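You operate a simulated robot arm through the tools that you are given. There is no shell and no other tool. Be economical: measure what you need, move in short steps, check, and stop when the job is done.

You run a simulated robot arm. Do the job below in one go: nothing can be reset, and whatever is moved stays where it is left.

TASK
Fetch the tin from the far top of the long table and set it on the middle of the side desk. Take the white wiping pad on the far top of the long table and put it away on the bench top by the small marker. Open the sink cupboard door, take the white bottle from the sink cupboard shelf and put it on the grey coaster, then shut the door. Any order will do. Set down upright: white bottle.

It is judged by the outcome, as a careful person would: the job done as asked, and still so three seconds after it is handed in. It fails if anything else is knocked over, pushed out of place, dropped, spilled or broken.

THE ROBOT
A 6-joint arm with a two-finger parallel gripper on a trunk, on a base that drives. Base frame: it is fixed to the floor where the robot stands at the start and does not move with it; the origin is under the middle of the robot, x ahead of it, y to its left, z up; the surface under the hand at the start is at about z = 0.74. Lengths are in m, angles in rad, forces in N, time in s.
With the tool pointing down near the work surface it reaches from about 0.4 to 0.92 m from the robot's upright axis, wherever it stands. Its first joint turns from -2.007 to 2.007 rad. Places, roughly: bench top by the small marker [-2.2, -4.7, 0.8]; middle of the side desk (32x20 cm) [1.26, -4.24, 0.74]; sink cupboard door [1.1, 2.4, 0.4]; white bottle [1.25, 2.5, 0.25]. Payload 3.43 kg.
The TCP is the grasp point between the finger pads, 0.034 m short of the fingertips. In the tool frame z runs along the fingers and y along their closing line. Largest opening 0.128 m; finger width 0.024, thickness 0.012; the body of the gripper, 0.048 by 0.13 m, starts 0.096 m behind the TCP.
Orientation is told as [roll, pitch, yaw] about the base's x, y, z axes, in that order, counted from this pose: with the fingers straight down and closing along the base's y, the tool's x points along the base's -x, its y along +y and its z along -z.

THE INTERFACE
- The arm moves only by the tool move_arm. Its argument "increments" is a list of rows, each an object of numbers (a shift or turn left out is 0, a gripper value left out holds the last): "tx", "ty", "tz": the shift along the tool's x, y, z in units of 30 mm (1.0 is 30 mm); "rx", "ry", "rz": the turn, a rotation vector about the tool's x, y, z in units of 5 degrees (1.0 is 5 degrees). In form: [{"tx": .., "ty": .., "tz": .., "rx": .., "ry": .., "rz": ..}, ...]. A call has 1 to 8 rows; each row shifts and turns the commanded pose from where the row before left it, along the tool's axes as they then stand. "fingers" is the opening, from 0 (shut) to 1 (fully open), set as the call begins (left out, the last holds). A call with a number of a shift or a turn outside -1 to 1 is refused whole. Each row takes 0.2 s and may step no farther than 0.05 m and 0.15 rad from the row before; otherwise, or with a gripper value out of range, the whole call is refused. A pose out of reach is approached as far as the arm can. The call stops where the force on the tool passes 40 N (or 10 N more than at its start, if that is more) or the arm is blocked; 0.2 s more then pass. Each finger travels about 0.108 m/s and halts on what it meets, pressing with about 35 N; the grip force reading is that of the motor and also rises with nothing between the fingers. The clock runs only during rows and for 0.2 s after the last one: add rows that do not move to give the fingers time. The reply holds the time, the measured pose of the TCP, the force on the tool along the base axes, the opening and the grip force, in the units named above and with some noise, with the torque about the TCP (base axes, N m) and any sound that the robot's microphone picked up.
- Cameras (640 x 400 px; columns grow to the right, rows downward): "scene" is now at [0.0642, 0.1994, 1.2149]; the picture's right is [0.09, -1.00, 0.00], its down [-0.52, -0.05, -0.85] and it looks along [0.85, 0.08, -0.52] (base axes); focal length 262 px, centre (320, 200). "wrist" rides on the gripper at [0.076, -0.011, -0.16] in the tool frame; the picture's right is [0.15, 0.99, 0.00], its down [-0.88, 0.13, -0.46] and it looks along [-0.45, 0.07, 0.89] (tool axes); focal length 234 px, centre (320, 200).
- grab_frame(camera): a new picture of that camera. It takes no simulated time.
- slide_trunk(by): slides the trunk up (or, below 0, down) by that many m; the arm and the scene camera ride with it, the base frame stays. It gives what a move gives, with no picture.
- base_move(legs): drives the robot by 1 to 6 legs, each [ahead, turn to the left] in m and rad, along the robot's own axes; the way and the turn of a leg run together, so that a leg with both is an arc; at most 1.5 m and 3.142 rad a leg. The arm and the cameras ride along, it lands a little off, and it stops where it bumps. It gives what a move gives.
- turn_head(pan, tilt): turns the head with the scene camera to pan (to the left, within 1.798 rad either way) and tilt (down, from -0.506 to 1.204), counted from straight ahead of the robot. It gives what a move gives.
- probe_pixels(camera, pixels): there is no depth. For up to 12 entries [column, row, z] of the newest picture of that camera ("zoom" is the newest enlarged one), the place [x, y] in the base frame at which the ray of that pixel passes the height z, good to about 0.002 m. It takes no simulated time.
- close_up(camera, box): a new picture of the part [left, top, right, bottom] of that camera's present view, enlarged. It takes no simulated time.
- sign_off(): hands the job in; it is judged then, once.

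Keep the steps short. Do not move on a guess: measure, check each grasp and each placing, and mend mistakes. In all there are 110 turns and 82 pictures (those below and enlarged ones count). Leave the gripper open and the arm clear of the work at the hand-in unless told otherwise, and finish with a single line.

The tools are called after ">>>" as name(argument=value, ...) on one line, values as JSON. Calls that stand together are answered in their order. move_arm: Moves the arm, as the interface text tells. Its arguments: {"type":"object","properties":{"increments":{"type":"array","items":{"type":"object","properties":{"tx":{"type":"number"},"ty":{"type":"number"},"tz":{"type":"number"},"rx":{"type":"number"},"ry":{"type":"number"},"rz":{"type":"number"}}}},"fingers":{"type":"number"}},"required":["increments"]} The other tools are called the same way: slide_trunk (by) slides the trunk up or down; base_move (legs) drives the base; turn_head (pan, tilt) turns the head that bears the scene camera; grab_frame (camera) takes a picture; probe_pixels (camera, pixels) gives the place at which the rays of pixels pass given heights; close_up (camera, box) takes an enlarged picture of a part of a camera's view; sign_off () hands the job in.

At the start:

```text
t: 0.0
tool_pos: [0.4508, 0.3429, 0.9983]
tool_rot: [0.0, 0.001, 0.0]
contact_force: [0.5, 0.4, -1.3]
torque: [-0.01, 0.01, 0.01]
grip_width: 0.1278
finger_force: 0.0
trunk travel left (down, up): [-0.475, 0.315]
robot x, y, heading: [-0.0002, -0.0018, -0.001]
head pan, tilt: [0.091, 0.546]
```

scene: 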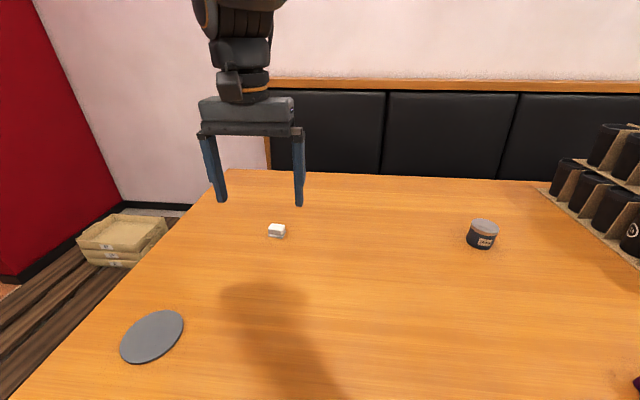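
wrist: 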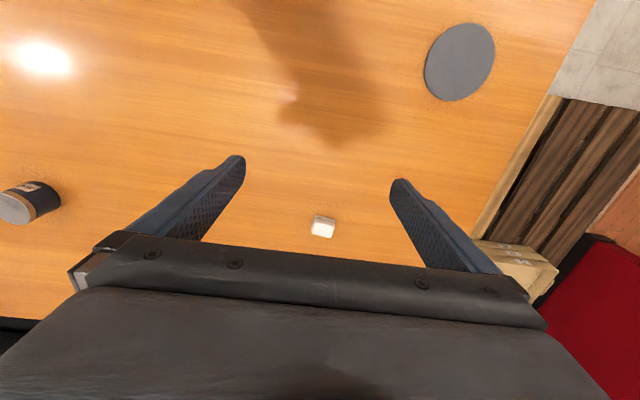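

I see a small white block at (277,230), a tin at (482,234) and a grey disc at (152,336). I'll measure them first, with enlarged views.

>>> probe_pixels(camera="scene", pixels=[[277, 236, 0.74], [277, 226, 0.76], [482, 246, 0.74], [484, 226, 0.8], [152, 336, 0.74], [225, 170, 0.74], [540, 182, 0.74], [20, 398, 0.74]])

>>> close_up(camera="scene", box=[240, 190, 320, 240])

>>> close_up(camera="scene", box=[440, 200, 520, 250])

```text
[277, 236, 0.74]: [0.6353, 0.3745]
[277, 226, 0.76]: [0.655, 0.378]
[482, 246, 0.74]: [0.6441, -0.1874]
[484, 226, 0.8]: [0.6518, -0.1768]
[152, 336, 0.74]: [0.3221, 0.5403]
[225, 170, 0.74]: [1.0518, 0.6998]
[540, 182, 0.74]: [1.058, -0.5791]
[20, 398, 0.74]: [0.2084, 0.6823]
```

```text
8.00 times, centred on (280, 215) of scene
```

zoom: 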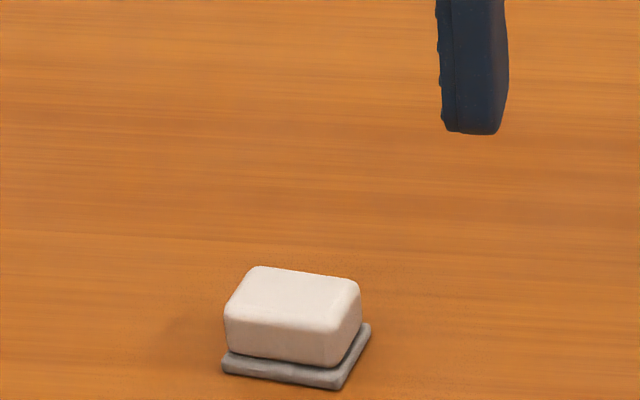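

```text
8.00 times, centred on (480, 225) of scene
```

zoom: 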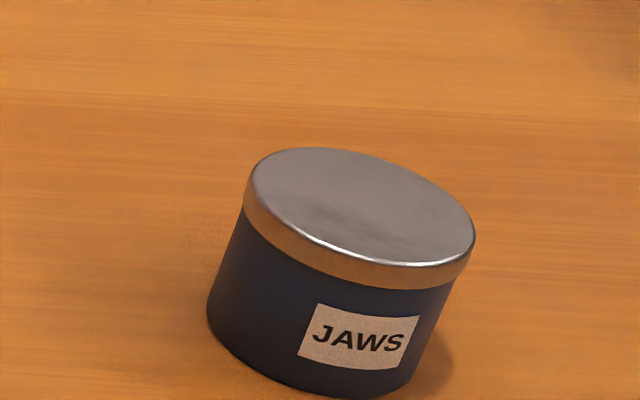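

Next I'll look around to learn the surroundings before driving: to the left, then to the right.

>>> turn_head(pan=1.3, tilt=0.35)

>>> grab_frame(camera="scene")

>>> turn_head(pan=-1.6, tilt=0.35)

>>> grab_frame(camera="scene")

>>> turn_head(pan=-0.6, tilt=0.5)

>>> grab_frame(camera="scene")

```text
t: 1.4
tool_pos: [0.4501, 0.3422, 1.0003]
tool_rot: [-0.001, 0.001, 0.001]
contact_force: [-0.5, -0.5, -0.7]
torque: [0.0, 0.0, 0.01]
grip_width: 0.128
finger_force: 0.1
trunk travel left (down, up): [-0.475, 0.315]
robot x, y, heading: [-0.0012, -0.0007, -0.003]
head pan, tilt: [1.3, 0.351]
```

```text
77 pictures are left
```

scene: 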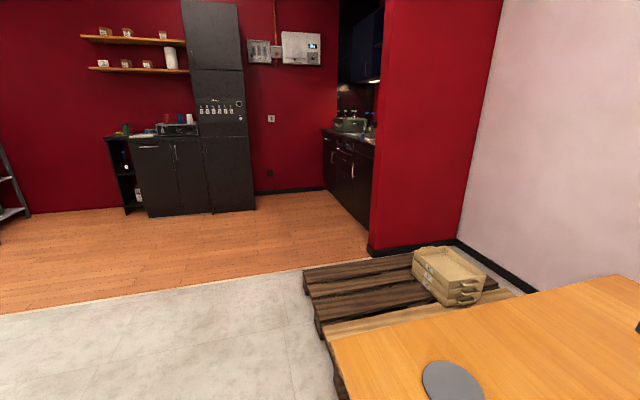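

```text
t: 3.9
tool_pos: [0.4517, 0.3421, 0.9985]
tool_rot: [0.0, 0.0, 0.0]
contact_force: [-0.3, 0.5, 0.4]
torque: [0.0, -0.01, 0.03]
grip_width: 0.128
finger_force: 0.1
trunk travel left (down, up): [-0.475, 0.315]
robot x, y, heading: [-0.0016, 0.0021, -0.001]
head pan, tilt: [-1.6, 0.351]
```

```text
76 pictures are left
```

scene: 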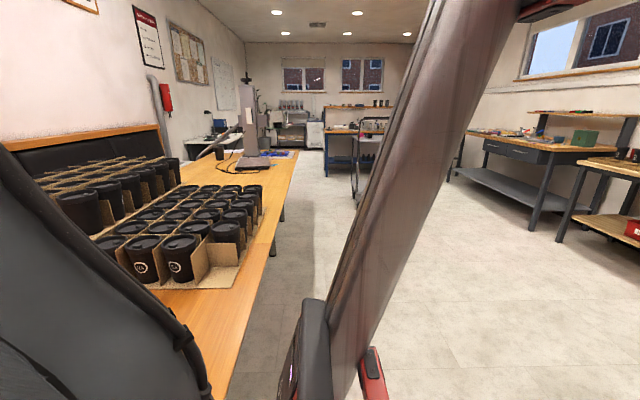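

```text
t: 5.2
tool_pos: [0.4507, 0.3438, 0.9988]
tool_rot: [0.0, 0.0, 0.0]
contact_force: [0.8, -0.5, -0.4]
torque: [-0.01, 0.0, 0.0]
grip_width: 0.1283
finger_force: 0.0
trunk travel left (down, up): [-0.475, 0.315]
robot x, y, heading: [0.0026, -0.0023, -0.001]
head pan, tilt: [-0.6, 0.499]
```

```text
75 pictures are left
```

scene: 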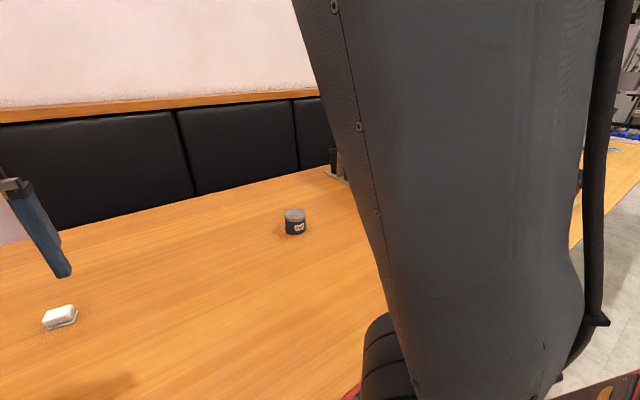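

The tin is near (0.665,-0.18) and the gripper is at z 1.0, well above everything. I'll move over the tin at that height.

>>> move_arm(increments=[{"tx": -0.6, "ty": -1}, {"tx": -0.6, "ty": -1}, {"tx": -0.6, "ty": -1}, {"tx": -0.6, "ty": -1}, {"tx": -0.6, "ty": -1}, {"tx": -0.6, "ty": -1}, {"tx": -0.6, "ty": -1}, {"tx": -0.6, "ty": -1}], fingers=1)

>>> move_arm(increments=[{"tx": -0.2, "ty": -1}, {"tx": -0.2, "ty": -1}, {"tx": -0.2, "ty": -1}, {"tx": -0.2, "ty": -1}, {"tx": -0.2, "ty": -1}, {"tx": -0.2, "ty": -1}, {"tx": -0.2, "ty": -1}, {"tx": -0.2, "ty": -1}])

>>> grab_frame(camera="wrist")

```text
t: 7.0
tool_pos: [0.5957, 0.1046, 0.9983]
tool_rot: [0.0, 0.0, 0.001]
contact_force: [-0.7, 0.3, 0.3]
torque: [-0.03, -0.02, 0.01]
grip_width: 0.1282
finger_force: 0.1
trunk travel left (down, up): [-0.475, 0.315]
robot x, y, heading: [-0.0004, -0.0016, 0.007]
head pan, tilt: [-0.6, 0.499]
```

```text
t: 8.8
tool_pos: [0.6417, -0.1395, 0.9999]
tool_rot: [0.001, 0.002, 0.001]
contact_force: [0.3, 0.9, 0.4]
torque: [-0.03, -0.05, 0.0]
grip_width: 0.128
finger_force: 0.0
trunk travel left (down, up): [-0.475, 0.315]
robot x, y, heading: [0.0022, -0.0037, -0.0]
head pan, tilt: [-0.6, 0.499]
```

```text
74 pictures are left
```

wrist: 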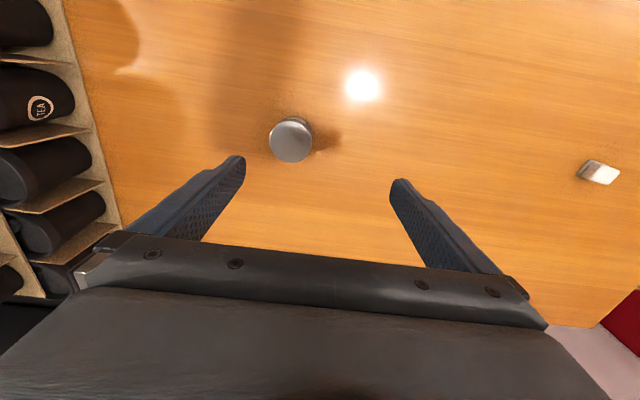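

The tin shows in the wrist view at (291,140); I'll measure it at a few heights, along with the pad at (600,172).

>>> probe_pixels(camera="wrist", pixels=[[291, 140, 0.79], [291, 140, 0.8], [270, 139, 0.79], [312, 141, 0.79], [291, 162, 0.79], [291, 118, 0.79], [600, 172, 0.76]])

>>> close_up(camera="wrist", box=[240, 90, 400, 190])

```text
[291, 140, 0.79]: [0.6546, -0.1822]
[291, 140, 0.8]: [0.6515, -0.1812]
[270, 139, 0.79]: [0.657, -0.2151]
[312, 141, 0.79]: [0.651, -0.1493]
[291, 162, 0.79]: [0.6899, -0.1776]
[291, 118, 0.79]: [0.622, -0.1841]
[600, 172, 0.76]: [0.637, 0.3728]
```

```text
4.00 times, centred on (320, 140) of wrist
```

zoom: 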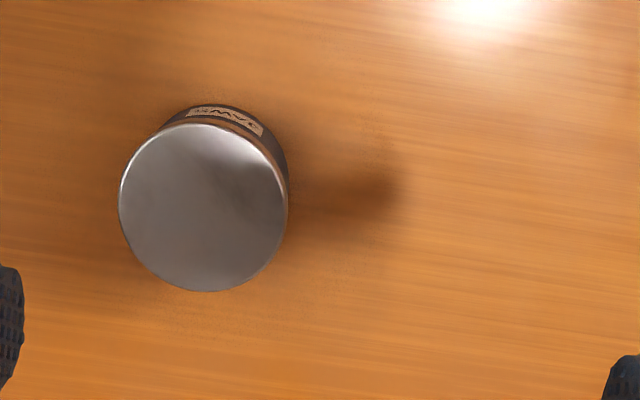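

The tin's lid is centred at about (0.656,-0.181) at z≈0.795, and it is about 66 mm wide. I'll centre over it and go down to a TCP height of about 0.785.

>>> move_arm(increments=[{"tx": -0.25, "ty": -0.75}, {"tx": -0.2, "ty": -0.7}, {"tz": 1}, {"tz": 1}, {"tz": 1}, {"tz": 1}, {}])

>>> grab_frame(camera="wrist")

```text
t: 10.4
tool_pos: [0.6554, -0.1801, 0.8799]
tool_rot: [0.0, 0.0, 0.0]
contact_force: [-0.3, 0.3, -0.4]
torque: [0.04, 0.02, 0.02]
grip_width: 0.1281
finger_force: 0.0
trunk travel left (down, up): [-0.475, 0.315]
robot x, y, heading: [-0.001, -0.0012, 0.001]
head pan, tilt: [-0.6, 0.499]
```

```text
72 pictures are left
```

wrist: 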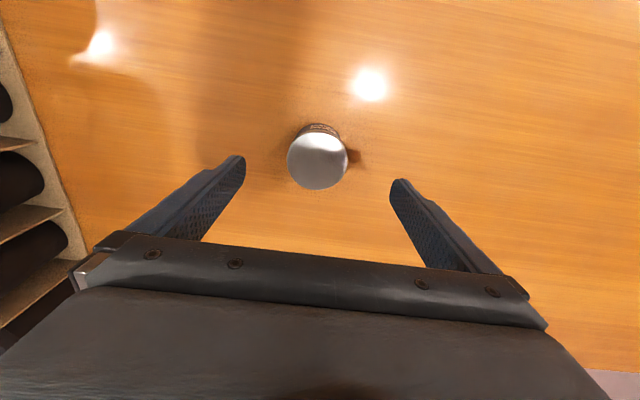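

The tin is centred between the fingers, so I'll go down the last 95 mm, close, and lift.

>>> move_arm(increments=[{"tz": 1}, {"tz": 1}, {"tz": 0.6}, {"tz": 0.5}, {}])

>>> move_arm(increments=[{}, {}, {}, {}], fingers=0)

>>> move_arm(increments=[{"tz": -0.5}, {"tz": -1}, {"tz": -1}, {"tz": -1}, {"tz": -1}, {"tz": -1}, {}])

>>> grab_frame(camera="wrist")

```text
t: 11.6
tool_pos: [0.6559, -0.1804, 0.7853]
tool_rot: [-0.001, 0.001, 0.001]
contact_force: [-0.2, 0.5, -0.2]
torque: [-0.02, -0.01, -0.02]
grip_width: 0.128
finger_force: 0.1
trunk travel left (down, up): [-0.475, 0.315]
robot x, y, heading: [0.0023, -0.0015, 0.001]
head pan, tilt: [-0.6, 0.499]
```

```text
t: 12.6
tool_pos: [0.6556, -0.1816, 0.7861]
tool_rot: [0.0, -0.001, 0.0]
contact_force: [-0.7, -1.3, 0.8]
torque: [0.07, 0.03, 0.0]
grip_width: 0.0646
finger_force: 35.1
trunk travel left (down, up): [-0.475, 0.315]
robot x, y, heading: [0.0014, -0.0052, 0.002]
head pan, tilt: [-0.6, 0.499]
```

```text
t: 14.2
tool_pos: [0.6561, -0.1816, 0.9515]
tool_rot: [0.0, 0.0, 0.0]
contact_force: [0.0, -0.4, -1.8]
torque: [-0.01, 0.02, 0.02]
grip_width: 0.0646
finger_force: 35.0
trunk travel left (down, up): [-0.475, 0.315]
robot x, y, heading: [0.0012, -0.0036, 0.005]
head pan, tilt: [-0.6, 0.499]
```

```text
71 pictures are left
```

wrist: 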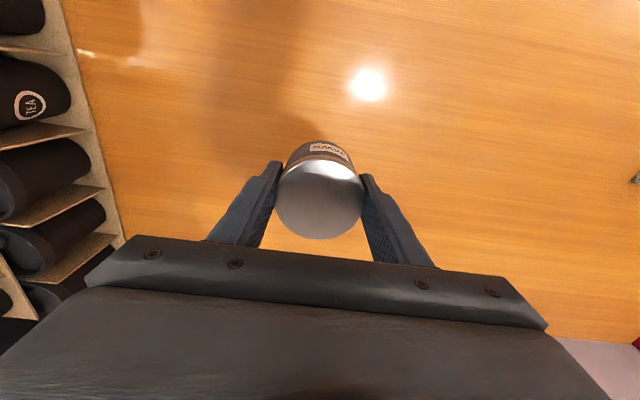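

The tin is held (width 0.0646). I'll lift higher and pull the arm in, then back away from the table.

>>> move_arm(increments=[{"tz": -1, "tx": 1}, {"tz": -1, "tx": 1, "ty": 0.6}, {"tz": -1, "tx": 1, "ty": 0.6}, {"tz": -1, "tx": 1, "ty": 0.8}, {"tz": -1, "tx": 1, "ty": 0.8}, {"tx": 0.8, "ty": 1}, {"ty": 1}, {"ty": 1}])

>>> base_move(legs=[[-0.7, 0], [0, -1.57]])

>>> turn_head(pan=0.5, tilt=0.35)

>>> grab_frame(camera="scene")

```text
t: 16.0
tool_pos: [0.4822, -0.0051, 1.1021]
tool_rot: [0.0, 0.001, 0.0]
contact_force: [0.0, -1.4, -0.9]
torque: [0.04, 0.01, 0.02]
grip_width: 0.0644
finger_force: 34.7
trunk travel left (down, up): [-0.475, 0.315]
robot x, y, heading: [-0.0048, -0.0022, -0.004]
head pan, tilt: [-0.6, 0.499]
```

```text
t: 23.7
tool_pos: [-0.7075, -0.4847, 1.1027]
tool_rot: [0.002, 0.0, -1.573]
contact_force: [0.0, 0.1, -2.6]
torque: [0.03, -0.03, -0.01]
grip_width: 0.0643
finger_force: 34.7
trunk travel left (down, up): [-0.475, 0.315]
robot x, y, heading: [-0.7077, -0.001, -1.569]
head pan, tilt: [-0.6, 0.499]
```

```text
t: 25.0
tool_pos: [-0.7077, -0.4858, 1.1016]
tool_rot: [-0.001, 0.0, -1.573]
contact_force: [-0.9, 0.2, -1.1]
torque: [0.01, -0.01, -0.01]
grip_width: 0.0644
finger_force: 34.9
trunk travel left (down, up): [-0.475, 0.315]
robot x, y, heading: [-0.7039, -0.0014, -1.575]
head pan, tilt: [0.499, 0.351]
```

```text
70 pictures are left
```

scene: 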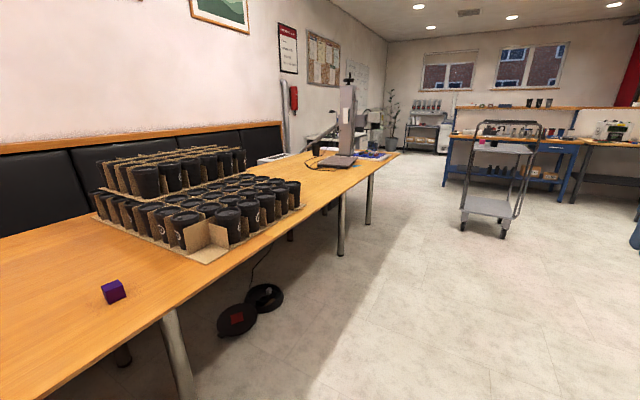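

I'll probe the table edge, its far corner, the floor discs and the cart.

>>> probe_pixels(camera="scene", pixels=[[397, 154, 0.74], [30, 398, 0.74], [220, 265, 0.74], [282, 298, 0], [462, 228, 0], [505, 236, 0], [525, 200, 0], [445, 185, 0], [270, 163, 0.74], [320, 150, 0.74], [360, 152, 0.74]])

>>> close_up(camera="scene", box=[240, 70, 480, 220])

```text
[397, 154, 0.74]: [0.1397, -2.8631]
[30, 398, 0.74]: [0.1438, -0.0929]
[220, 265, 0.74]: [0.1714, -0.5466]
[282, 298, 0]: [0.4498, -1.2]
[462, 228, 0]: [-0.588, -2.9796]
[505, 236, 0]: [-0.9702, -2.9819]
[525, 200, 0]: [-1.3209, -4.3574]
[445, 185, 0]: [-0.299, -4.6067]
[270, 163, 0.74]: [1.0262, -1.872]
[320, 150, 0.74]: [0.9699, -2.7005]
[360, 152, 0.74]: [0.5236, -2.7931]
```

```text
2.67 times, centred on (360, 145) of scene
```

zoom: 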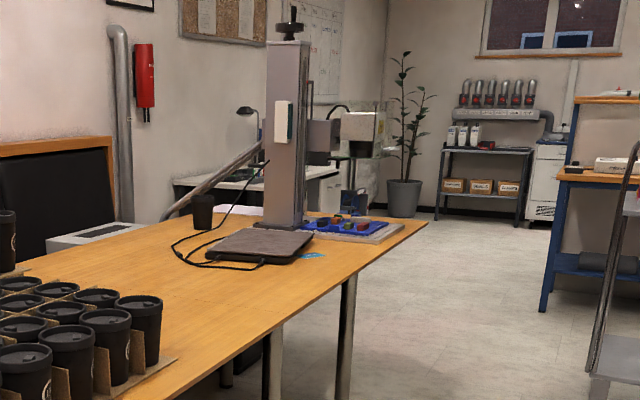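

The long table's edge runs along x≈0.14 and ends at y≈-2.87; the cart's nearest leg is at (-0.59,-2.98). I'll drive diagonally to about (-0.3,-2.3) and look again.

>>> base_move(legs=[[0, 0.176], [1.2, 0], [1.13, 0]])

>>> turn_head(pan=0.3, tilt=0.35)

>>> grab_frame(camera="scene")

```text
t: 37.2
tool_pos: [-0.1844, -2.7749, 1.1008]
tool_rot: [0.0, -0.001, -1.38]
contact_force: [-0.3, 0.8, -1.2]
torque: [0.02, -0.03, 0.0]
grip_width: 0.0645
finger_force: 35.0
trunk travel left (down, up): [-0.475, 0.315]
robot x, y, heading: [-0.2701, -2.3013, -1.379]
head pan, tilt: [0.499, 0.351]
```

```text
t: 37.9
tool_pos: [-0.1846, -2.7757, 1.1022]
tool_rot: [0.0, 0.0, -1.379]
contact_force: [-0.7, 0.1, -1.1]
torque: [0.0, 0.01, -0.01]
grip_width: 0.0643
finger_force: 35.1
trunk travel left (down, up): [-0.475, 0.315]
robot x, y, heading: [-0.272, -2.2996, -1.382]
head pan, tilt: [0.3, 0.351]
```

```text
68 pictures are left
```

scene: 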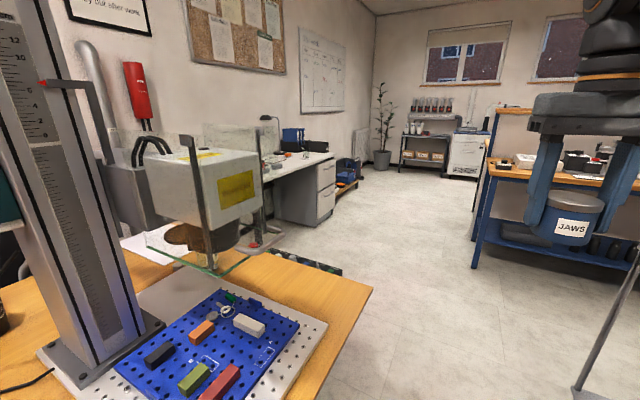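

>>> probe_pixels(camera="scene", pixels=[[334, 156, 0.74], [278, 174, 0.74], [300, 153, 0.74], [372, 289, 0.74], [320, 226, 0], [335, 208, 0], [280, 222, 0], [342, 272, 0], [475, 268, 0], [255, 245, 0.3], [335, 192, 0.2]])

>>> close_up(camera="scene", box=[180, 90, 420, 290])

```text
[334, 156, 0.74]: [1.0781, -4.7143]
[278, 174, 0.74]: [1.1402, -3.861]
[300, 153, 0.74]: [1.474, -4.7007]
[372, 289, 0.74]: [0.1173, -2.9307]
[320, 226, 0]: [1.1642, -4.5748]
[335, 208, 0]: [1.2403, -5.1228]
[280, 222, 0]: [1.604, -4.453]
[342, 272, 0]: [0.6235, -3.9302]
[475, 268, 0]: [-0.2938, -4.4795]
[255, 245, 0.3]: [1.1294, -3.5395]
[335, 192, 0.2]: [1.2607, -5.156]
```

```text
2.00 times, centred on (300, 190) of scene
```

zoom: 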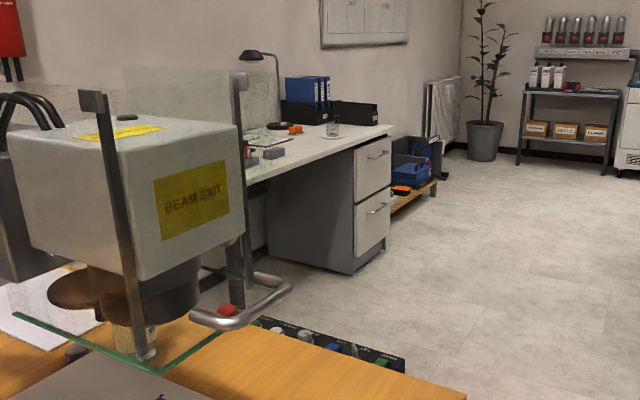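

The side desk front edge is near x≈1.08–1.14. I'll drive straight south past the table end, keeping between the table corner and the cart, and then look.

>>> base_move(legs=[[0, -0.17], [1.2, 0], [0, 0.79]])

>>> turn_head(pan=0.35, tilt=0.55)

>>> grab_frame(camera="scene")

```text
t: 45.5
tool_pos: [-0.1789, -3.9704, 1.101]
tool_rot: [0.001, 0.0, -1.415]
contact_force: [0.1, -0.3, -0.9]
torque: [0.01, -0.02, -0.03]
grip_width: 0.0641
finger_force: 34.1
trunk travel left (down, up): [-0.475, 0.315]
robot x, y, heading: [-0.2547, -3.4914, -1.418]
head pan, tilt: [0.3, 0.351]
stopped in leg 3: the robot was blocked; the commanded pose is now the measured one
```

```text
t: 46.2
tool_pos: [-0.1799, -3.9694, 1.101]
tool_rot: [-0.002, 0.0, -1.416]
contact_force: [0.9, -0.2, -1.8]
torque: [0.0, 0.0, -0.01]
grip_width: 0.0644
finger_force: 34.8
trunk travel left (down, up): [-0.475, 0.315]
robot x, y, heading: [-0.2499, -3.4919, -1.422]
head pan, tilt: [0.351, 0.55]
```

```text
66 pictures are left
```

scene: 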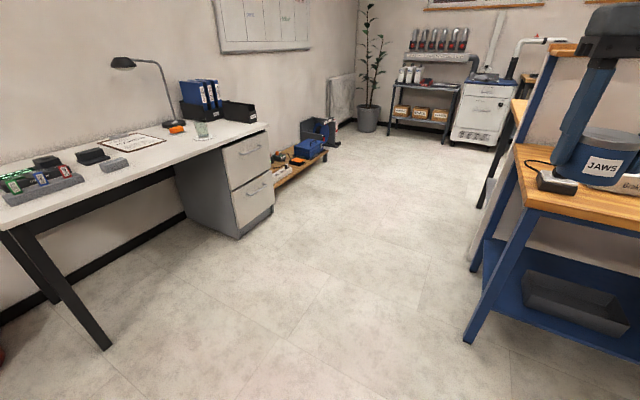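

I was blocked by the cart behind me on the right while turning. I'll check the cart's state and measure the space ahead.

>>> probe_pixels(camera="scene", pixels=[[467, 342, 0], [518, 150, 0.74], [528, 208, 0.74], [105, 348, 0], [240, 237, 0], [265, 125, 0.74], [0, 225, 0.74], [42, 182, 0.74], [128, 160, 0.74], [205, 138, 0.74]])

>>> turn_head(pan=-1.75, tilt=0.6)

>>> grab_frame(camera="scene")

```text
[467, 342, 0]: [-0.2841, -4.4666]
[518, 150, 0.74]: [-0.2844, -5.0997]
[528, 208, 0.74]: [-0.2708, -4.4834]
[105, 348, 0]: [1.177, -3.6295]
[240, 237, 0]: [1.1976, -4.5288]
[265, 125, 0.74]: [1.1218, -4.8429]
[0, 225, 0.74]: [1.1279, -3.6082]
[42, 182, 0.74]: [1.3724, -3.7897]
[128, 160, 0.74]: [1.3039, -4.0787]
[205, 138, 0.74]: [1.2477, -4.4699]
```

```text
t: 48.2
tool_pos: [-0.1792, -3.97, 1.1019]
tool_rot: [0.0, -0.001, -1.415]
contact_force: [-0.1, 0.0, -1.3]
torque: [0.01, -0.01, 0.0]
grip_width: 0.0647
finger_force: 35.2
trunk travel left (down, up): [-0.475, 0.315]
robot x, y, heading: [-0.2501, -3.4946, -1.416]
head pan, tilt: [-1.751, 0.6]
```

```text
65 pictures are left
```

scene: 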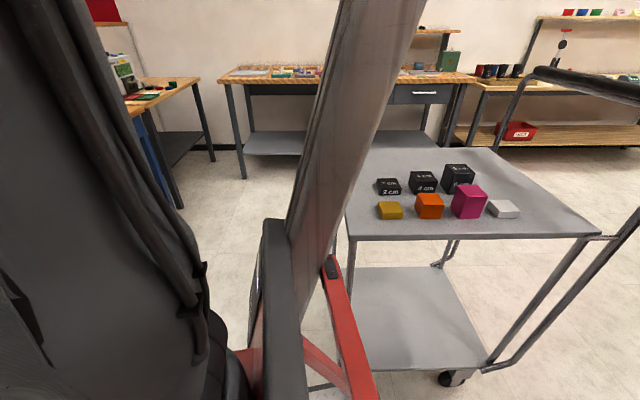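

The cart and its cubes look undisturbed. I'll pull forward clear of it, turn toward the desk, and close in.

>>> base_move(legs=[[0.38, 0], [0, 0.8], [0.6, 0], [0, 0.62]])

>>> turn_head(pan=0.0, tilt=0.5)

>>> grab_frame(camera="scene")

```text
t: 57.4
tool_pos: [0.7776, -4.2295, 1.101]
tool_rot: [0.0, -0.001, -0.01]
contact_force: [-0.1, -0.4, -1.8]
torque: [0.02, 0.03, -0.01]
grip_width: 0.0645
finger_force: 35.2
trunk travel left (down, up): [-0.475, 0.315]
robot x, y, heading: [0.2948, -4.22, -0.014]
head pan, tilt: [-1.751, 0.6]
```

```text
t: 59.1
tool_pos: [0.7771, -4.2296, 1.1016]
tool_rot: [0.0, 0.0, -0.008]
contact_force: [-0.9, 0.7, -1.6]
torque: [0.01, 0.03, -0.01]
grip_width: 0.0641
finger_force: 34.9
trunk travel left (down, up): [-0.475, 0.315]
robot x, y, heading: [0.2915, -4.2206, -0.009]
head pan, tilt: [0.0, 0.499]
```

```text
64 pictures are left
```

scene: 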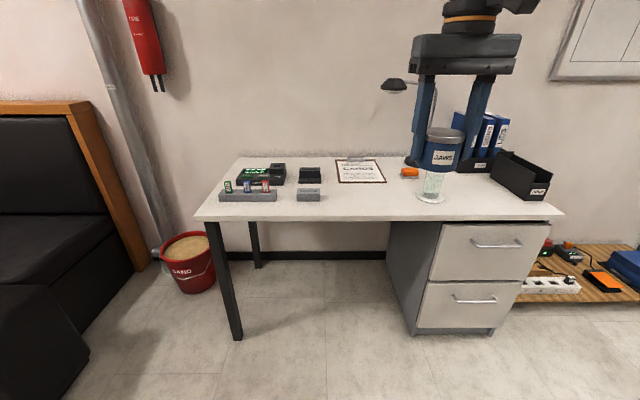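

>>> probe_pixels(camera="scene", pixels=[[195, 221, 0.74], [563, 217, 0.74], [320, 202, 0.74], [340, 183, 0.74], [385, 182, 0.74], [430, 203, 0.74], [430, 196, 0.74], [408, 177, 0.74], [240, 157, 0.74], [360, 200, 0.74]])

>>> close_up(camera="scene", box=[200, 70, 520, 230])

```text
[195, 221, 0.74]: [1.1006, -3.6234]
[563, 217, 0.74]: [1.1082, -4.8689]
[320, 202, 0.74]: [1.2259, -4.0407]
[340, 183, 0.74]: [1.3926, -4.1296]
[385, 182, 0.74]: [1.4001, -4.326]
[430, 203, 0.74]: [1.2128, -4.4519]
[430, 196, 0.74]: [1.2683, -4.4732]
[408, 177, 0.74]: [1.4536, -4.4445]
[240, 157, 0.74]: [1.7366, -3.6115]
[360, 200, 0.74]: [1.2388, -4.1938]
```

```text
2.00 times, centred on (360, 150) of scene
```

zoom: 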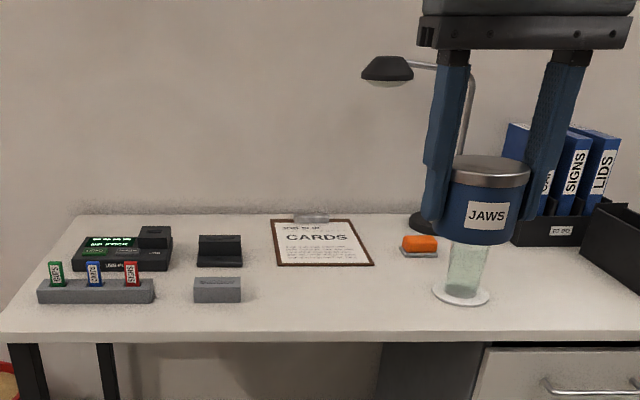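

The middle of the desk at (1.26,-4.24) is free: clipboard from x≥1.39, glass at y≈-4.46, grey holder at y≈-4.05. I'll drive forward 0.27 m, then extend over it.

>>> base_move(legs=[[0.27, 0]])

>>> grab_frame(camera="scene")

```text
t: 61.1
tool_pos: [1.0475, -4.2334, 1.1014]
tool_rot: [-0.001, -0.001, -0.009]
contact_force: [-0.4, 0.1, -0.9]
torque: [-0.02, 0.01, -0.01]
grip_width: 0.0643
finger_force: 34.4
trunk travel left (down, up): [-0.475, 0.315]
robot x, y, heading: [0.5642, -4.2279, -0.01]
head pan, tilt: [0.0, 0.499]
```

```text
62 pictures are left
```

scene: 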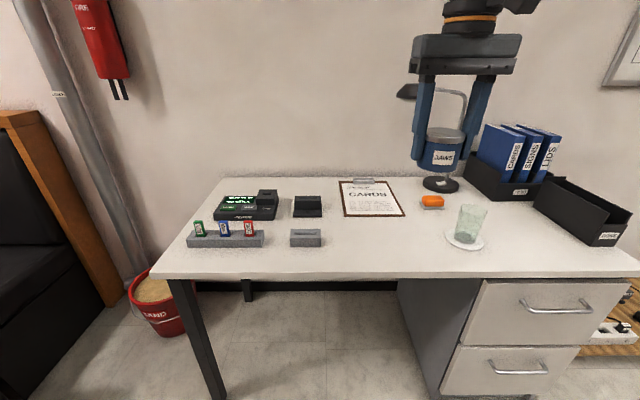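

Now extend 0.205 m forward and descend, leaving a margin for the final touch.

>>> move_arm(increments=[{"tx": -1}, {"tx": -1}, {"tx": -1}, {"tx": -1}, {"tx": -1}, {"tx": -1}, {"tx": -0.8, "ty": -0.2}, {}])

>>> move_arm(increments=[{"tz": 1}, {"tz": 1}, {"tz": 1}, {"tz": 1}, {"tz": 1}, {"tz": 1}, {"tz": 1}, {"tz": 1}])

>>> grab_frame(camera="wrist")

>>> close_up(camera="scene", box=[280, 150, 520, 300])

```text
t: 62.9
tool_pos: [1.2519, -4.2406, 1.1014]
tool_rot: [-0.001, -0.001, -0.008]
contact_force: [-0.1, 0.7, -1.5]
torque: [0.01, 0.0, -0.01]
grip_width: 0.0643
finger_force: 35.5
trunk travel left (down, up): [-0.475, 0.315]
robot x, y, heading: [0.5643, -4.2239, -0.015]
head pan, tilt: [0.0, 0.499]
```

```text
t: 64.7
tool_pos: [1.2499, -4.2416, 0.8621]
tool_rot: [0.0, 0.001, -0.007]
contact_force: [-0.8, -0.3, -1.8]
torque: [0.01, 0.03, 0.01]
grip_width: 0.0642
finger_force: 35.5
trunk travel left (down, up): [-0.475, 0.315]
robot x, y, heading: [0.5622, -4.2247, -0.011]
head pan, tilt: [0.0, 0.499]
```

```text
61 pictures are left
```

wrist: 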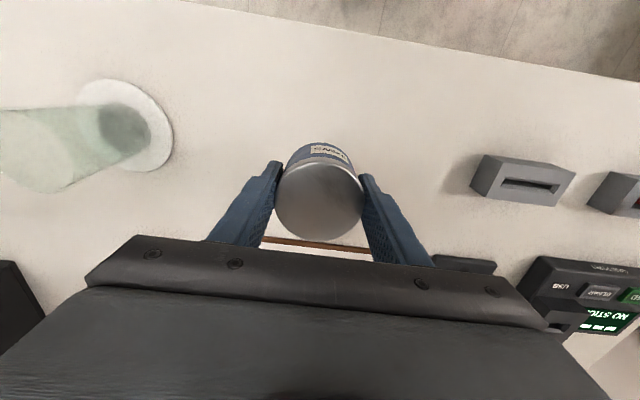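

```text
2.67 times, centred on (400, 225) of scene
```

zoom: 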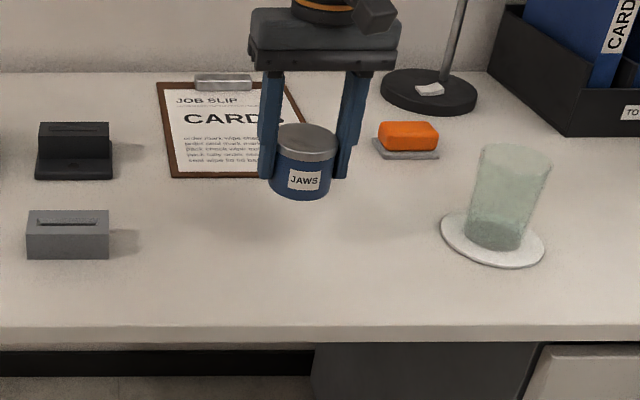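

Clear all round. I'll lower the last 75 mm gently.

>>> move_arm(increments=[{"tz": 1}, {"tz": 1}, {"tz": 0.3}, {"tz": 0.15}, {"tz": 0.1}, {}])

```text
t: 66.1
tool_pos: [1.2505, -4.2411, 0.7858]
tool_rot: [0.0, -0.001, -0.009]
contact_force: [-4.2, -0.8, 15.1]
torque: [0.38, 0.25, 0.09]
grip_width: 0.0643
finger_force: 35.0
trunk travel left (down, up): [-0.475, 0.315]
robot x, y, heading: [0.5658, -4.2272, -0.01]
head pan, tilt: [0.0, 0.499]
```

Contact at 15 N, so the tin is on the desk. I'll release and lift straight up.

>>> move_arm(increments=[{}, {}, {}, {}], fingers=1)

>>> move_arm(increments=[{"tz": -0.5}, {"tz": -1}, {"tz": -1}, {"tz": -1}, {"tz": -1}, {"tz": -1}, {"tz": -1}, {"tz": -1}])

>>> move_arm(increments=[{"tz": -1, "tx": 1}, {"tz": -1, "tx": 1}, {"tz": -1, "tx": 1}, {"tx": 1}, {"tx": 1}, {"tx": 1}, {"tx": 0.8}, {}])

>>> grab_frame(camera="scene")

```text
t: 67.1
tool_pos: [1.2505, -4.2412, 0.7846]
tool_rot: [-0.001, 0.002, -0.01]
contact_force: [0.1, 0.2, -0.1]
torque: [0.01, -0.01, 0.01]
grip_width: 0.128
finger_force: 0.1
trunk travel left (down, up): [-0.475, 0.315]
robot x, y, heading: [0.5658, -4.2289, -0.011]
head pan, tilt: [0.0, 0.499]
```

```text
t: 68.9
tool_pos: [1.2529, -4.2405, 1.009]
tool_rot: [0.001, -0.001, -0.008]
contact_force: [-0.1, -0.3, 0.0]
torque: [0.0, 0.03, 0.01]
grip_width: 0.1281
finger_force: 0.0
trunk travel left (down, up): [-0.475, 0.315]
robot x, y, heading: [0.5657, -4.2276, -0.012]
head pan, tilt: [0.0, 0.499]
```

```text
t: 70.7
tool_pos: [1.048, -4.2384, 1.1008]
tool_rot: [-0.001, 0.0, -0.009]
contact_force: [0.2, -0.3, -0.2]
torque: [0.0, 0.0, 0.01]
grip_width: 0.128
finger_force: 0.1
trunk travel left (down, up): [-0.475, 0.315]
robot x, y, heading: [0.5656, -4.2247, -0.012]
head pan, tilt: [0.0, 0.499]
```

```text
59 pictures are left
```

scene: 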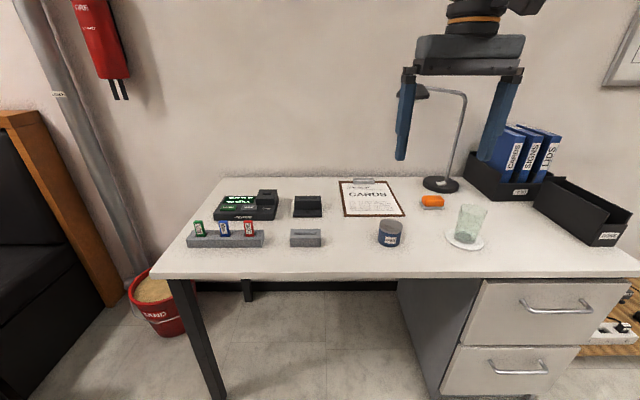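

The tin stands on the desk. Next is the pad: I'll raise the hand, back up, and re-thread the gap to the north, checking the pose along the way.

>>> move_arm(increments=[{"tz": -1}, {"tz": -1}, {"tz": -1}])

>>> base_move(legs=[[-0.3, 0], [0, 2.49], [0.6, 0]])

```text
t: 71.5
tool_pos: [1.0475, -4.2377, 1.1903]
tool_rot: [0.0, 0.0, -0.009]
contact_force: [0.7, -0.1, 0.1]
torque: [-0.01, 0.0, -0.01]
grip_width: 0.1281
finger_force: 0.1
trunk travel left (down, up): [-0.475, 0.315]
robot x, y, heading: [0.565, -4.2263, -0.01]
head pan, tilt: [0.0, 0.499]
```

```text
t: 82.4
tool_pos: [-0.5811, -3.5212, 1.1903]
tool_rot: [0.001, 0.001, 2.459]
contact_force: [0.0, 0.5, 0.1]
torque: [-0.01, 0.01, -0.02]
grip_width: 0.128
finger_force: 0.1
trunk travel left (down, up): [-0.475, 0.315]
robot x, y, heading: [-0.2092, -3.8334, 2.458]
head pan, tilt: [0.0, 0.499]
```

>>> base_move(legs=[[0, -0.887], [1.4, 0], [0, 0.18], [1.3, 0], [1.45, 0]])

```text
t: 105.2
tool_pos: [-0.8703, 0.7255, 1.1901]
tool_rot: [-0.001, -0.001, 1.769]
contact_force: [0.4, -0.1, -0.6]
torque: [-0.03, 0.02, -0.01]
grip_width: 0.1281
finger_force: 0.1
trunk travel left (down, up): [-0.475, 0.315]
robot x, y, heading: [-0.7859, 0.2486, 1.765]
head pan, tilt: [0.0, 0.499]
```

Turn back toward the long table and return to roughly the original stance (0,0).

>>> base_move(legs=[[0, -2.284], [0.5, 0], [0, 0.519], [0.33, 0]])

>>> turn_head(pan=0.1, tilt=0.6)

>>> grab_frame(camera="scene")

```text
t: 116.9
tool_pos: [0.4629, -0.0075, 1.189]
tool_rot: [0.0, -0.001, 0.003]
contact_force: [-0.7, 0.4, 0.5]
torque: [-0.02, 0.01, -0.01]
grip_width: 0.1278
finger_force: 0.0
trunk travel left (down, up): [-0.475, 0.315]
robot x, y, heading: [-0.0193, 0.0004, 0.002]
head pan, tilt: [0.0, 0.499]
```

```text
t: 117.5
tool_pos: [0.4639, -0.0057, 1.1896]
tool_rot: [0.0, 0.002, 0.004]
contact_force: [0.0, 0.3, -0.5]
torque: [0.0, 0.0, 0.04]
grip_width: 0.1278
finger_force: 0.0
trunk travel left (down, up): [-0.475, 0.315]
robot x, y, heading: [-0.0204, 0.0017, 0.001]
head pan, tilt: [0.099, 0.6]
```

```text
58 pictures are left
```

scene: 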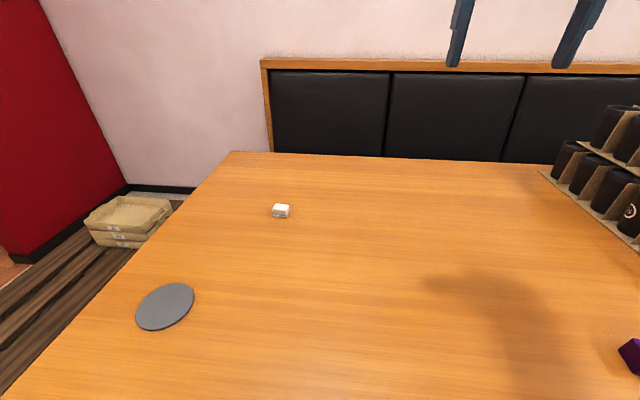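

Move the hand above the pad at about (0.64,0.374), lowering to z≈0.95, and look with the wrist camera.

>>> move_arm(increments=[{"ty": 1, "tx": -0.45, "tz": 0.6}, {"ty": 1, "tx": -0.45, "tz": 0.6}, {"ty": 1, "tx": -0.45, "tz": 0.6}, {"ty": 1, "tx": -0.45, "tz": 0.6}, {"ty": 1, "tx": -0.45, "tz": 0.6}, {"ty": 1, "tx": -0.45, "tz": 0.6}, {"ty": 1, "tx": -0.45, "tz": 0.6}, {"ty": 1, "tx": -0.45, "tz": 0.6}])

>>> move_arm(increments=[{"ty": 1, "tx": -0.45, "tz": 0.6}, {"ty": 1, "tx": -0.45, "tz": 0.6}, {"ty": 1, "tx": -0.45, "tz": 0.6}, {"ty": 1, "tx": -0.45, "tz": 0.6}, {"ty": 0.6, "tx": -0.45, "tz": 0.6}, {}])

>>> close_up(camera="wrist", box=[240, 90, 400, 190])

```text
t: 119.3
tool_pos: [0.5707, 0.2317, 1.0448]
tool_rot: [0.001, -0.001, 0.002]
contact_force: [-0.2, 0.6, 1.2]
torque: [0.03, -0.01, 0.03]
grip_width: 0.128
finger_force: 0.0
trunk travel left (down, up): [-0.475, 0.315]
robot x, y, heading: [-0.0225, 0.0046, -0.002]
head pan, tilt: [0.099, 0.6]
```

```text
t: 120.7
tool_pos: [0.6379, 0.3694, 0.9561]
tool_rot: [0.0, 0.0, 0.004]
contact_force: [-0.4, 0.3, -0.2]
torque: [-0.01, 0.05, 0.01]
grip_width: 0.128
finger_force: 0.0
trunk travel left (down, up): [-0.475, 0.315]
robot x, y, heading: [-0.0169, 0.0029, -0.002]
head pan, tilt: [0.099, 0.6]
```

```text
4.00 times, centred on (320, 140) of wrist
```

zoom: 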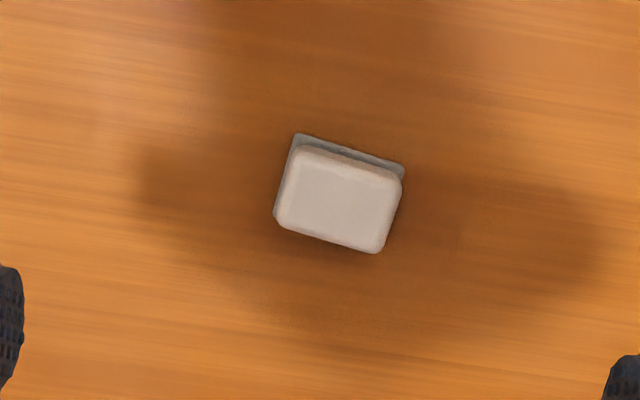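

>>> probe_pixels(camera="zoom", pixels=[[340, 199, 0.765], [300, 134, 0.742], [404, 165, 0.742], [274, 212, 0.742], [302, 147, 0.765], [402, 176, 0.765], [277, 225, 0.765], [380, 252, 0.765]])

```text
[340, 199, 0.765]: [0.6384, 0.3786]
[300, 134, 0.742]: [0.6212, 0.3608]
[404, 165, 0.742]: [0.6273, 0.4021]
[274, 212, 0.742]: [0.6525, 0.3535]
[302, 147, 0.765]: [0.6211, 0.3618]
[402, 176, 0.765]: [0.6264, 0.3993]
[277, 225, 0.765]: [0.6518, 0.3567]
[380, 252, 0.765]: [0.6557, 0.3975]
```

The pad's top is centred at (0.638,0.379), about 40×31 mm, turned about -9.5° in yaw. I'll shift 8 mm, turn by that, and descend partly first.

>>> move_arm(increments=[{"ty": 0.28}, {"rz": 0.95}, {"rz": 0.95}, {"tz": 1}, {"tz": 1}, {"tz": 1}, {"tz": 0.5}, {}])

>>> close_up(camera="wrist", box=[200, 80, 440, 230])

```text
t: 122.5
tool_pos: [0.6377, 0.3811, 0.8506]
tool_rot: [-0.001, 0.001, -0.163]
contact_force: [-0.1, 0.7, -0.3]
torque: [-0.02, 0.0, -0.01]
grip_width: 0.1282
finger_force: 0.0
trunk travel left (down, up): [-0.475, 0.315]
robot x, y, heading: [-0.0203, 0.0001, 0.0]
head pan, tilt: [0.099, 0.6]
```

```text
2.67 times, centred on (320, 155) of wrist
```

zoom: 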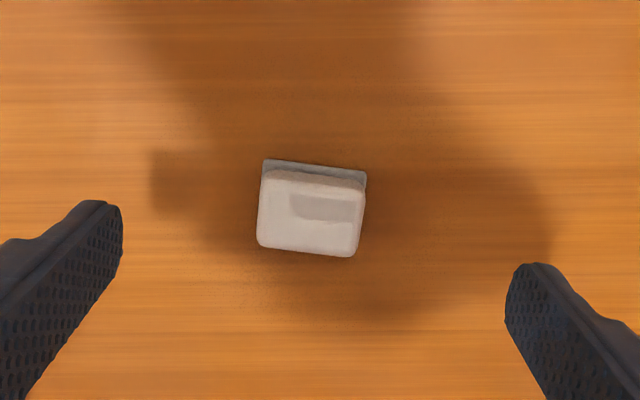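

Well aligned and centred. Descend to TCP 0.778, close and lift.

>>> move_arm(increments=[{"tz": 1}, {"tz": 0.8}, {"tz": 0.4}, {"tz": 0.2}, {}])

>>> move_arm(increments=[{}, {}, {}, {}, {}], fingers=0)

>>> move_arm(increments=[{"tz": -0.5}, {"tz": -1}, {"tz": -1}, {"tz": -1}, {"tz": -1}, {"tz": -1}, {}])

>>> grab_frame(camera="wrist")

>>> close_up(camera="scene", box=[200, 60, 440, 250])

```text
t: 123.7
tool_pos: [0.6367, 0.3802, 0.7787]
tool_rot: [0.0, 0.0, -0.163]
contact_force: [0.6, 0.1, -0.7]
torque: [-0.02, 0.02, -0.05]
grip_width: 0.128
finger_force: 0.0
trunk travel left (down, up): [-0.475, 0.315]
robot x, y, heading: [-0.0205, 0.0034, 0.001]
head pan, tilt: [0.099, 0.6]
```

```text
t: 124.9
tool_pos: [0.6371, 0.3806, 0.7782]
tool_rot: [0.0, 0.0, -0.162]
contact_force: [0.0, -0.8, -1.2]
torque: [0.0, -0.02, 0.01]
grip_width: 0.0435
finger_force: 34.9
trunk travel left (down, up): [-0.475, 0.315]
robot x, y, heading: [-0.0207, 0.0007, -0.001]
head pan, tilt: [0.099, 0.6]
```

```text
t: 126.5
tool_pos: [0.6399, 0.3803, 0.9455]
tool_rot: [0.0, 0.001, -0.162]
contact_force: [-0.4, 0.0, -0.7]
torque: [0.0, -0.02, -0.01]
grip_width: 0.0439
finger_force: 35.0
trunk travel left (down, up): [-0.475, 0.315]
robot x, y, heading: [-0.0214, -0.0039, -0.002]
head pan, tilt: [0.099, 0.6]
```

```text
55 pictures are left
```

wrist: 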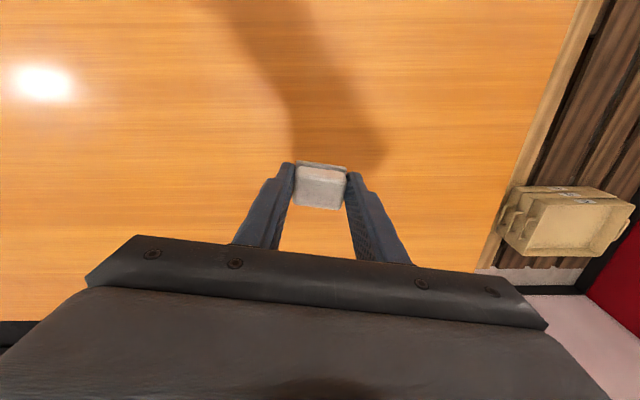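

```text
2.11 times, centred on (320, 155) of scene
```

zoom: 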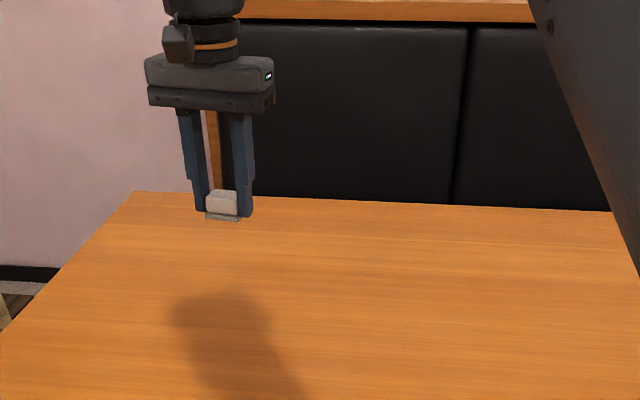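

The pad with its grey underside is held. I'll undo the turn, raise, retract to the front of the robot, and back off.

>>> move_arm(increments=[{"tz": -1, "rz": -0.95}, {"tz": -1, "rz": -0.95}, {"tz": -1}, {"tz": -1}, {"tz": -1}, {"ty": -1, "tx": 0.5}, {"ty": -1, "tx": 0.5}, {"ty": -1, "tx": 0.5}])

>>> move_arm(increments=[{"ty": -1, "tx": 0.5}, {"ty": -1, "tx": 0.5}, {"ty": -1, "tx": 0.5}, {"ty": -1, "tx": 0.5}, {"ty": -1, "tx": 0.5}, {"ty": -1, "tx": 0.5}, {"ty": -1, "tx": 0.5}, {"ty": -1, "tx": 0.5}])

>>> base_move(legs=[[-1.0, 0], [0, -1.57]])

>>> turn_head(pan=-0.2, tilt=0.3)

>>> grab_frame(camera="scene")

```text
t: 128.3
tool_pos: [0.5944, 0.2894, 1.0937]
tool_rot: [-0.002, 0.001, 0.003]
contact_force: [0.7, 0.3, -0.7]
torque: [-0.02, 0.04, -0.02]
grip_width: 0.0435
finger_force: 34.8
trunk travel left (down, up): [-0.475, 0.315]
robot x, y, heading: [-0.0196, 0.0011, 0.002]
head pan, tilt: [0.099, 0.6]
```

```text
t: 130.1
tool_pos: [0.4747, 0.0499, 1.0936]
tool_rot: [0.002, -0.001, 0.004]
contact_force: [-0.1, -0.3, 0.0]
torque: [-0.02, 0.05, 0.01]
grip_width: 0.0438
finger_force: 35.1
trunk travel left (down, up): [-0.475, 0.315]
robot x, y, heading: [-0.0213, -0.0001, -0.002]
head pan, tilt: [0.099, 0.6]
```

```text
t: 139.1
tool_pos: [-0.9626, -0.4981, 1.0958]
tool_rot: [0.001, 0.0, -1.575]
contact_force: [0.1, 0.8, 0.0]
torque: [0.02, 0.0, -0.02]
grip_width: 0.0437
finger_force: 34.8
trunk travel left (down, up): [-0.475, 0.315]
robot x, y, heading: [-1.008, -0.0027, -1.58]
head pan, tilt: [0.099, 0.6]
```

```text
t: 139.9
tool_pos: [-0.9637, -0.4991, 1.0964]
tool_rot: [0.0, -0.001, -1.575]
contact_force: [-0.2, 0.1, 0.1]
torque: [0.01, -0.02, 0.01]
grip_width: 0.0437
finger_force: 35.1
trunk travel left (down, up): [-0.475, 0.315]
robot x, y, heading: [-1.0063, -0.0019, -1.583]
head pan, tilt: [-0.201, 0.3]
```

```text
53 pictures are left
```

scene: 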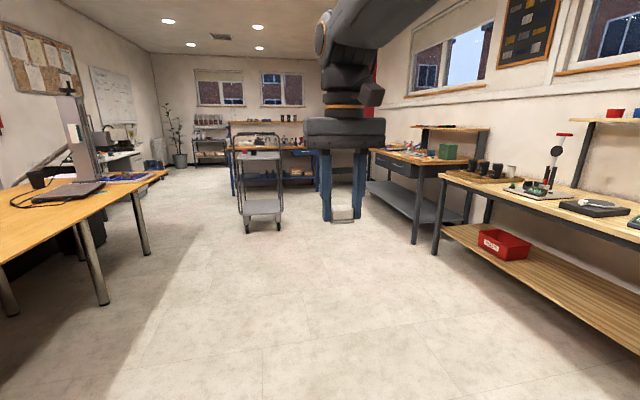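

>>> probe_pixels(camera="scene", pixels=[[416, 165, 0.8], [372, 150, 0.8], [470, 158, 0.8], [414, 243, 0], [437, 172, 0.8], [230, 147, 0.8], [320, 148, 0.8], [434, 254, 0]])

>>> close_up(camera="scene", box=[340, 100, 500, 220])

```text
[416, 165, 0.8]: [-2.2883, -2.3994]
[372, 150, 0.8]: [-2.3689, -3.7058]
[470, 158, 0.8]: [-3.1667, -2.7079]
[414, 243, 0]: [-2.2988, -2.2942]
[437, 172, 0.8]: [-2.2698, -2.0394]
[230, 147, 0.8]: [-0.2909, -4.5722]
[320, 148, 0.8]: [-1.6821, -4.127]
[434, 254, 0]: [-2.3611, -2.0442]
```

```text
3.33 times, centred on (420, 160) of scene
```

zoom: 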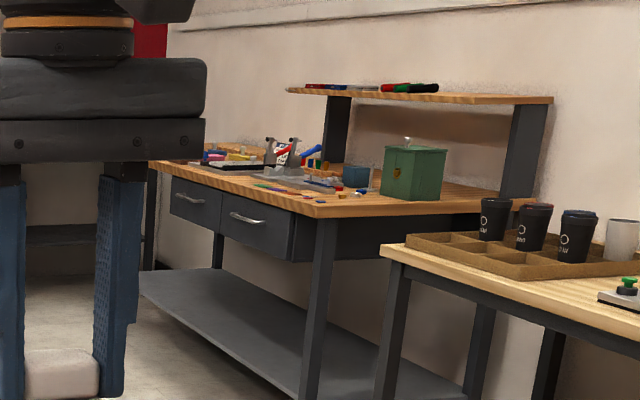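

The target bench (-2.2,-4.7) lies beyond. I'll drive down the aisle between cart and bench to about (-1.5,-2.4) and look.

>>> base_move(legs=[[0, -0.2], [1.25, 0], [1.2, 0]])

>>> turn_head(pan=0.0, tilt=0.35)

>>> grab_frame(camera="scene")

```text
t: 152.8
tool_pos: [-1.6375, -2.9021, 1.0954]
tool_rot: [-0.001, 0.0, -1.816]
contact_force: [-0.3, 0.2, 0.3]
torque: [0.01, 0.01, 0.02]
grip_width: 0.0438
finger_force: 34.2
trunk travel left (down, up): [-0.475, 0.315]
robot x, y, heading: [-1.5671, -2.4093, -1.818]
head pan, tilt: [-0.201, 0.3]
```

```text
t: 153.5
tool_pos: [-1.6386, -2.904, 1.0949]
tool_rot: [0.001, 0.001, -1.815]
contact_force: [0.1, -0.1, 0.1]
torque: [-0.04, 0.01, -0.04]
grip_width: 0.0435
finger_force: 35.3
trunk travel left (down, up): [-0.475, 0.315]
robot x, y, heading: [-1.5651, -2.4109, -1.821]
head pan, tilt: [0.0, 0.351]
```

```text
51 pictures are left
```

scene: 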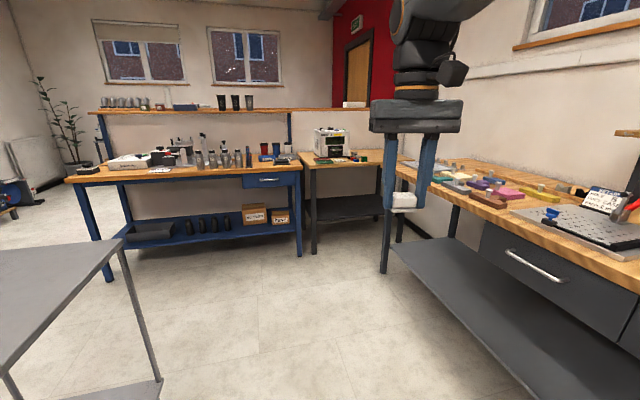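

>>> probe_pixels(camera="scene", pixels=[[312, 166, 0.8], [298, 153, 0.8], [380, 167, 0.8], [313, 253, 0], [300, 256, 0], [382, 272, 0], [335, 158, 0.8], [300, 167, 0.8]])

>>> close_up(camera="scene", box=[280, 110, 400, 185])

```text
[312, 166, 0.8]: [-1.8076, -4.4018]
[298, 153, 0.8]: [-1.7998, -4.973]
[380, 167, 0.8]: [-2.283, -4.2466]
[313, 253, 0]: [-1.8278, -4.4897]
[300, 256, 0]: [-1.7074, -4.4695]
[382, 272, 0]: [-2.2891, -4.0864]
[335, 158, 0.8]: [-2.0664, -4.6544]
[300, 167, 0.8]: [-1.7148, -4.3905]
```

```text
5.33 times, centred on (340, 148) of scene
```

zoom: 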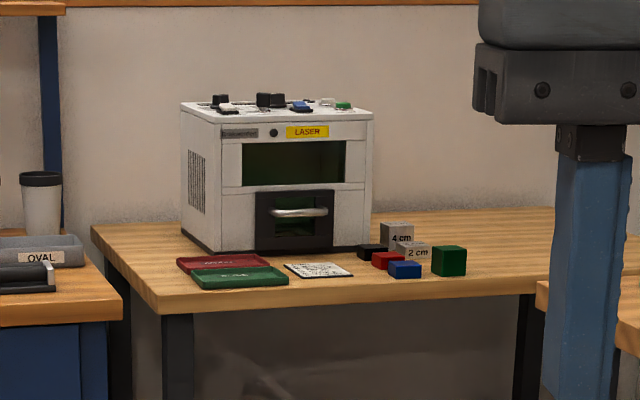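

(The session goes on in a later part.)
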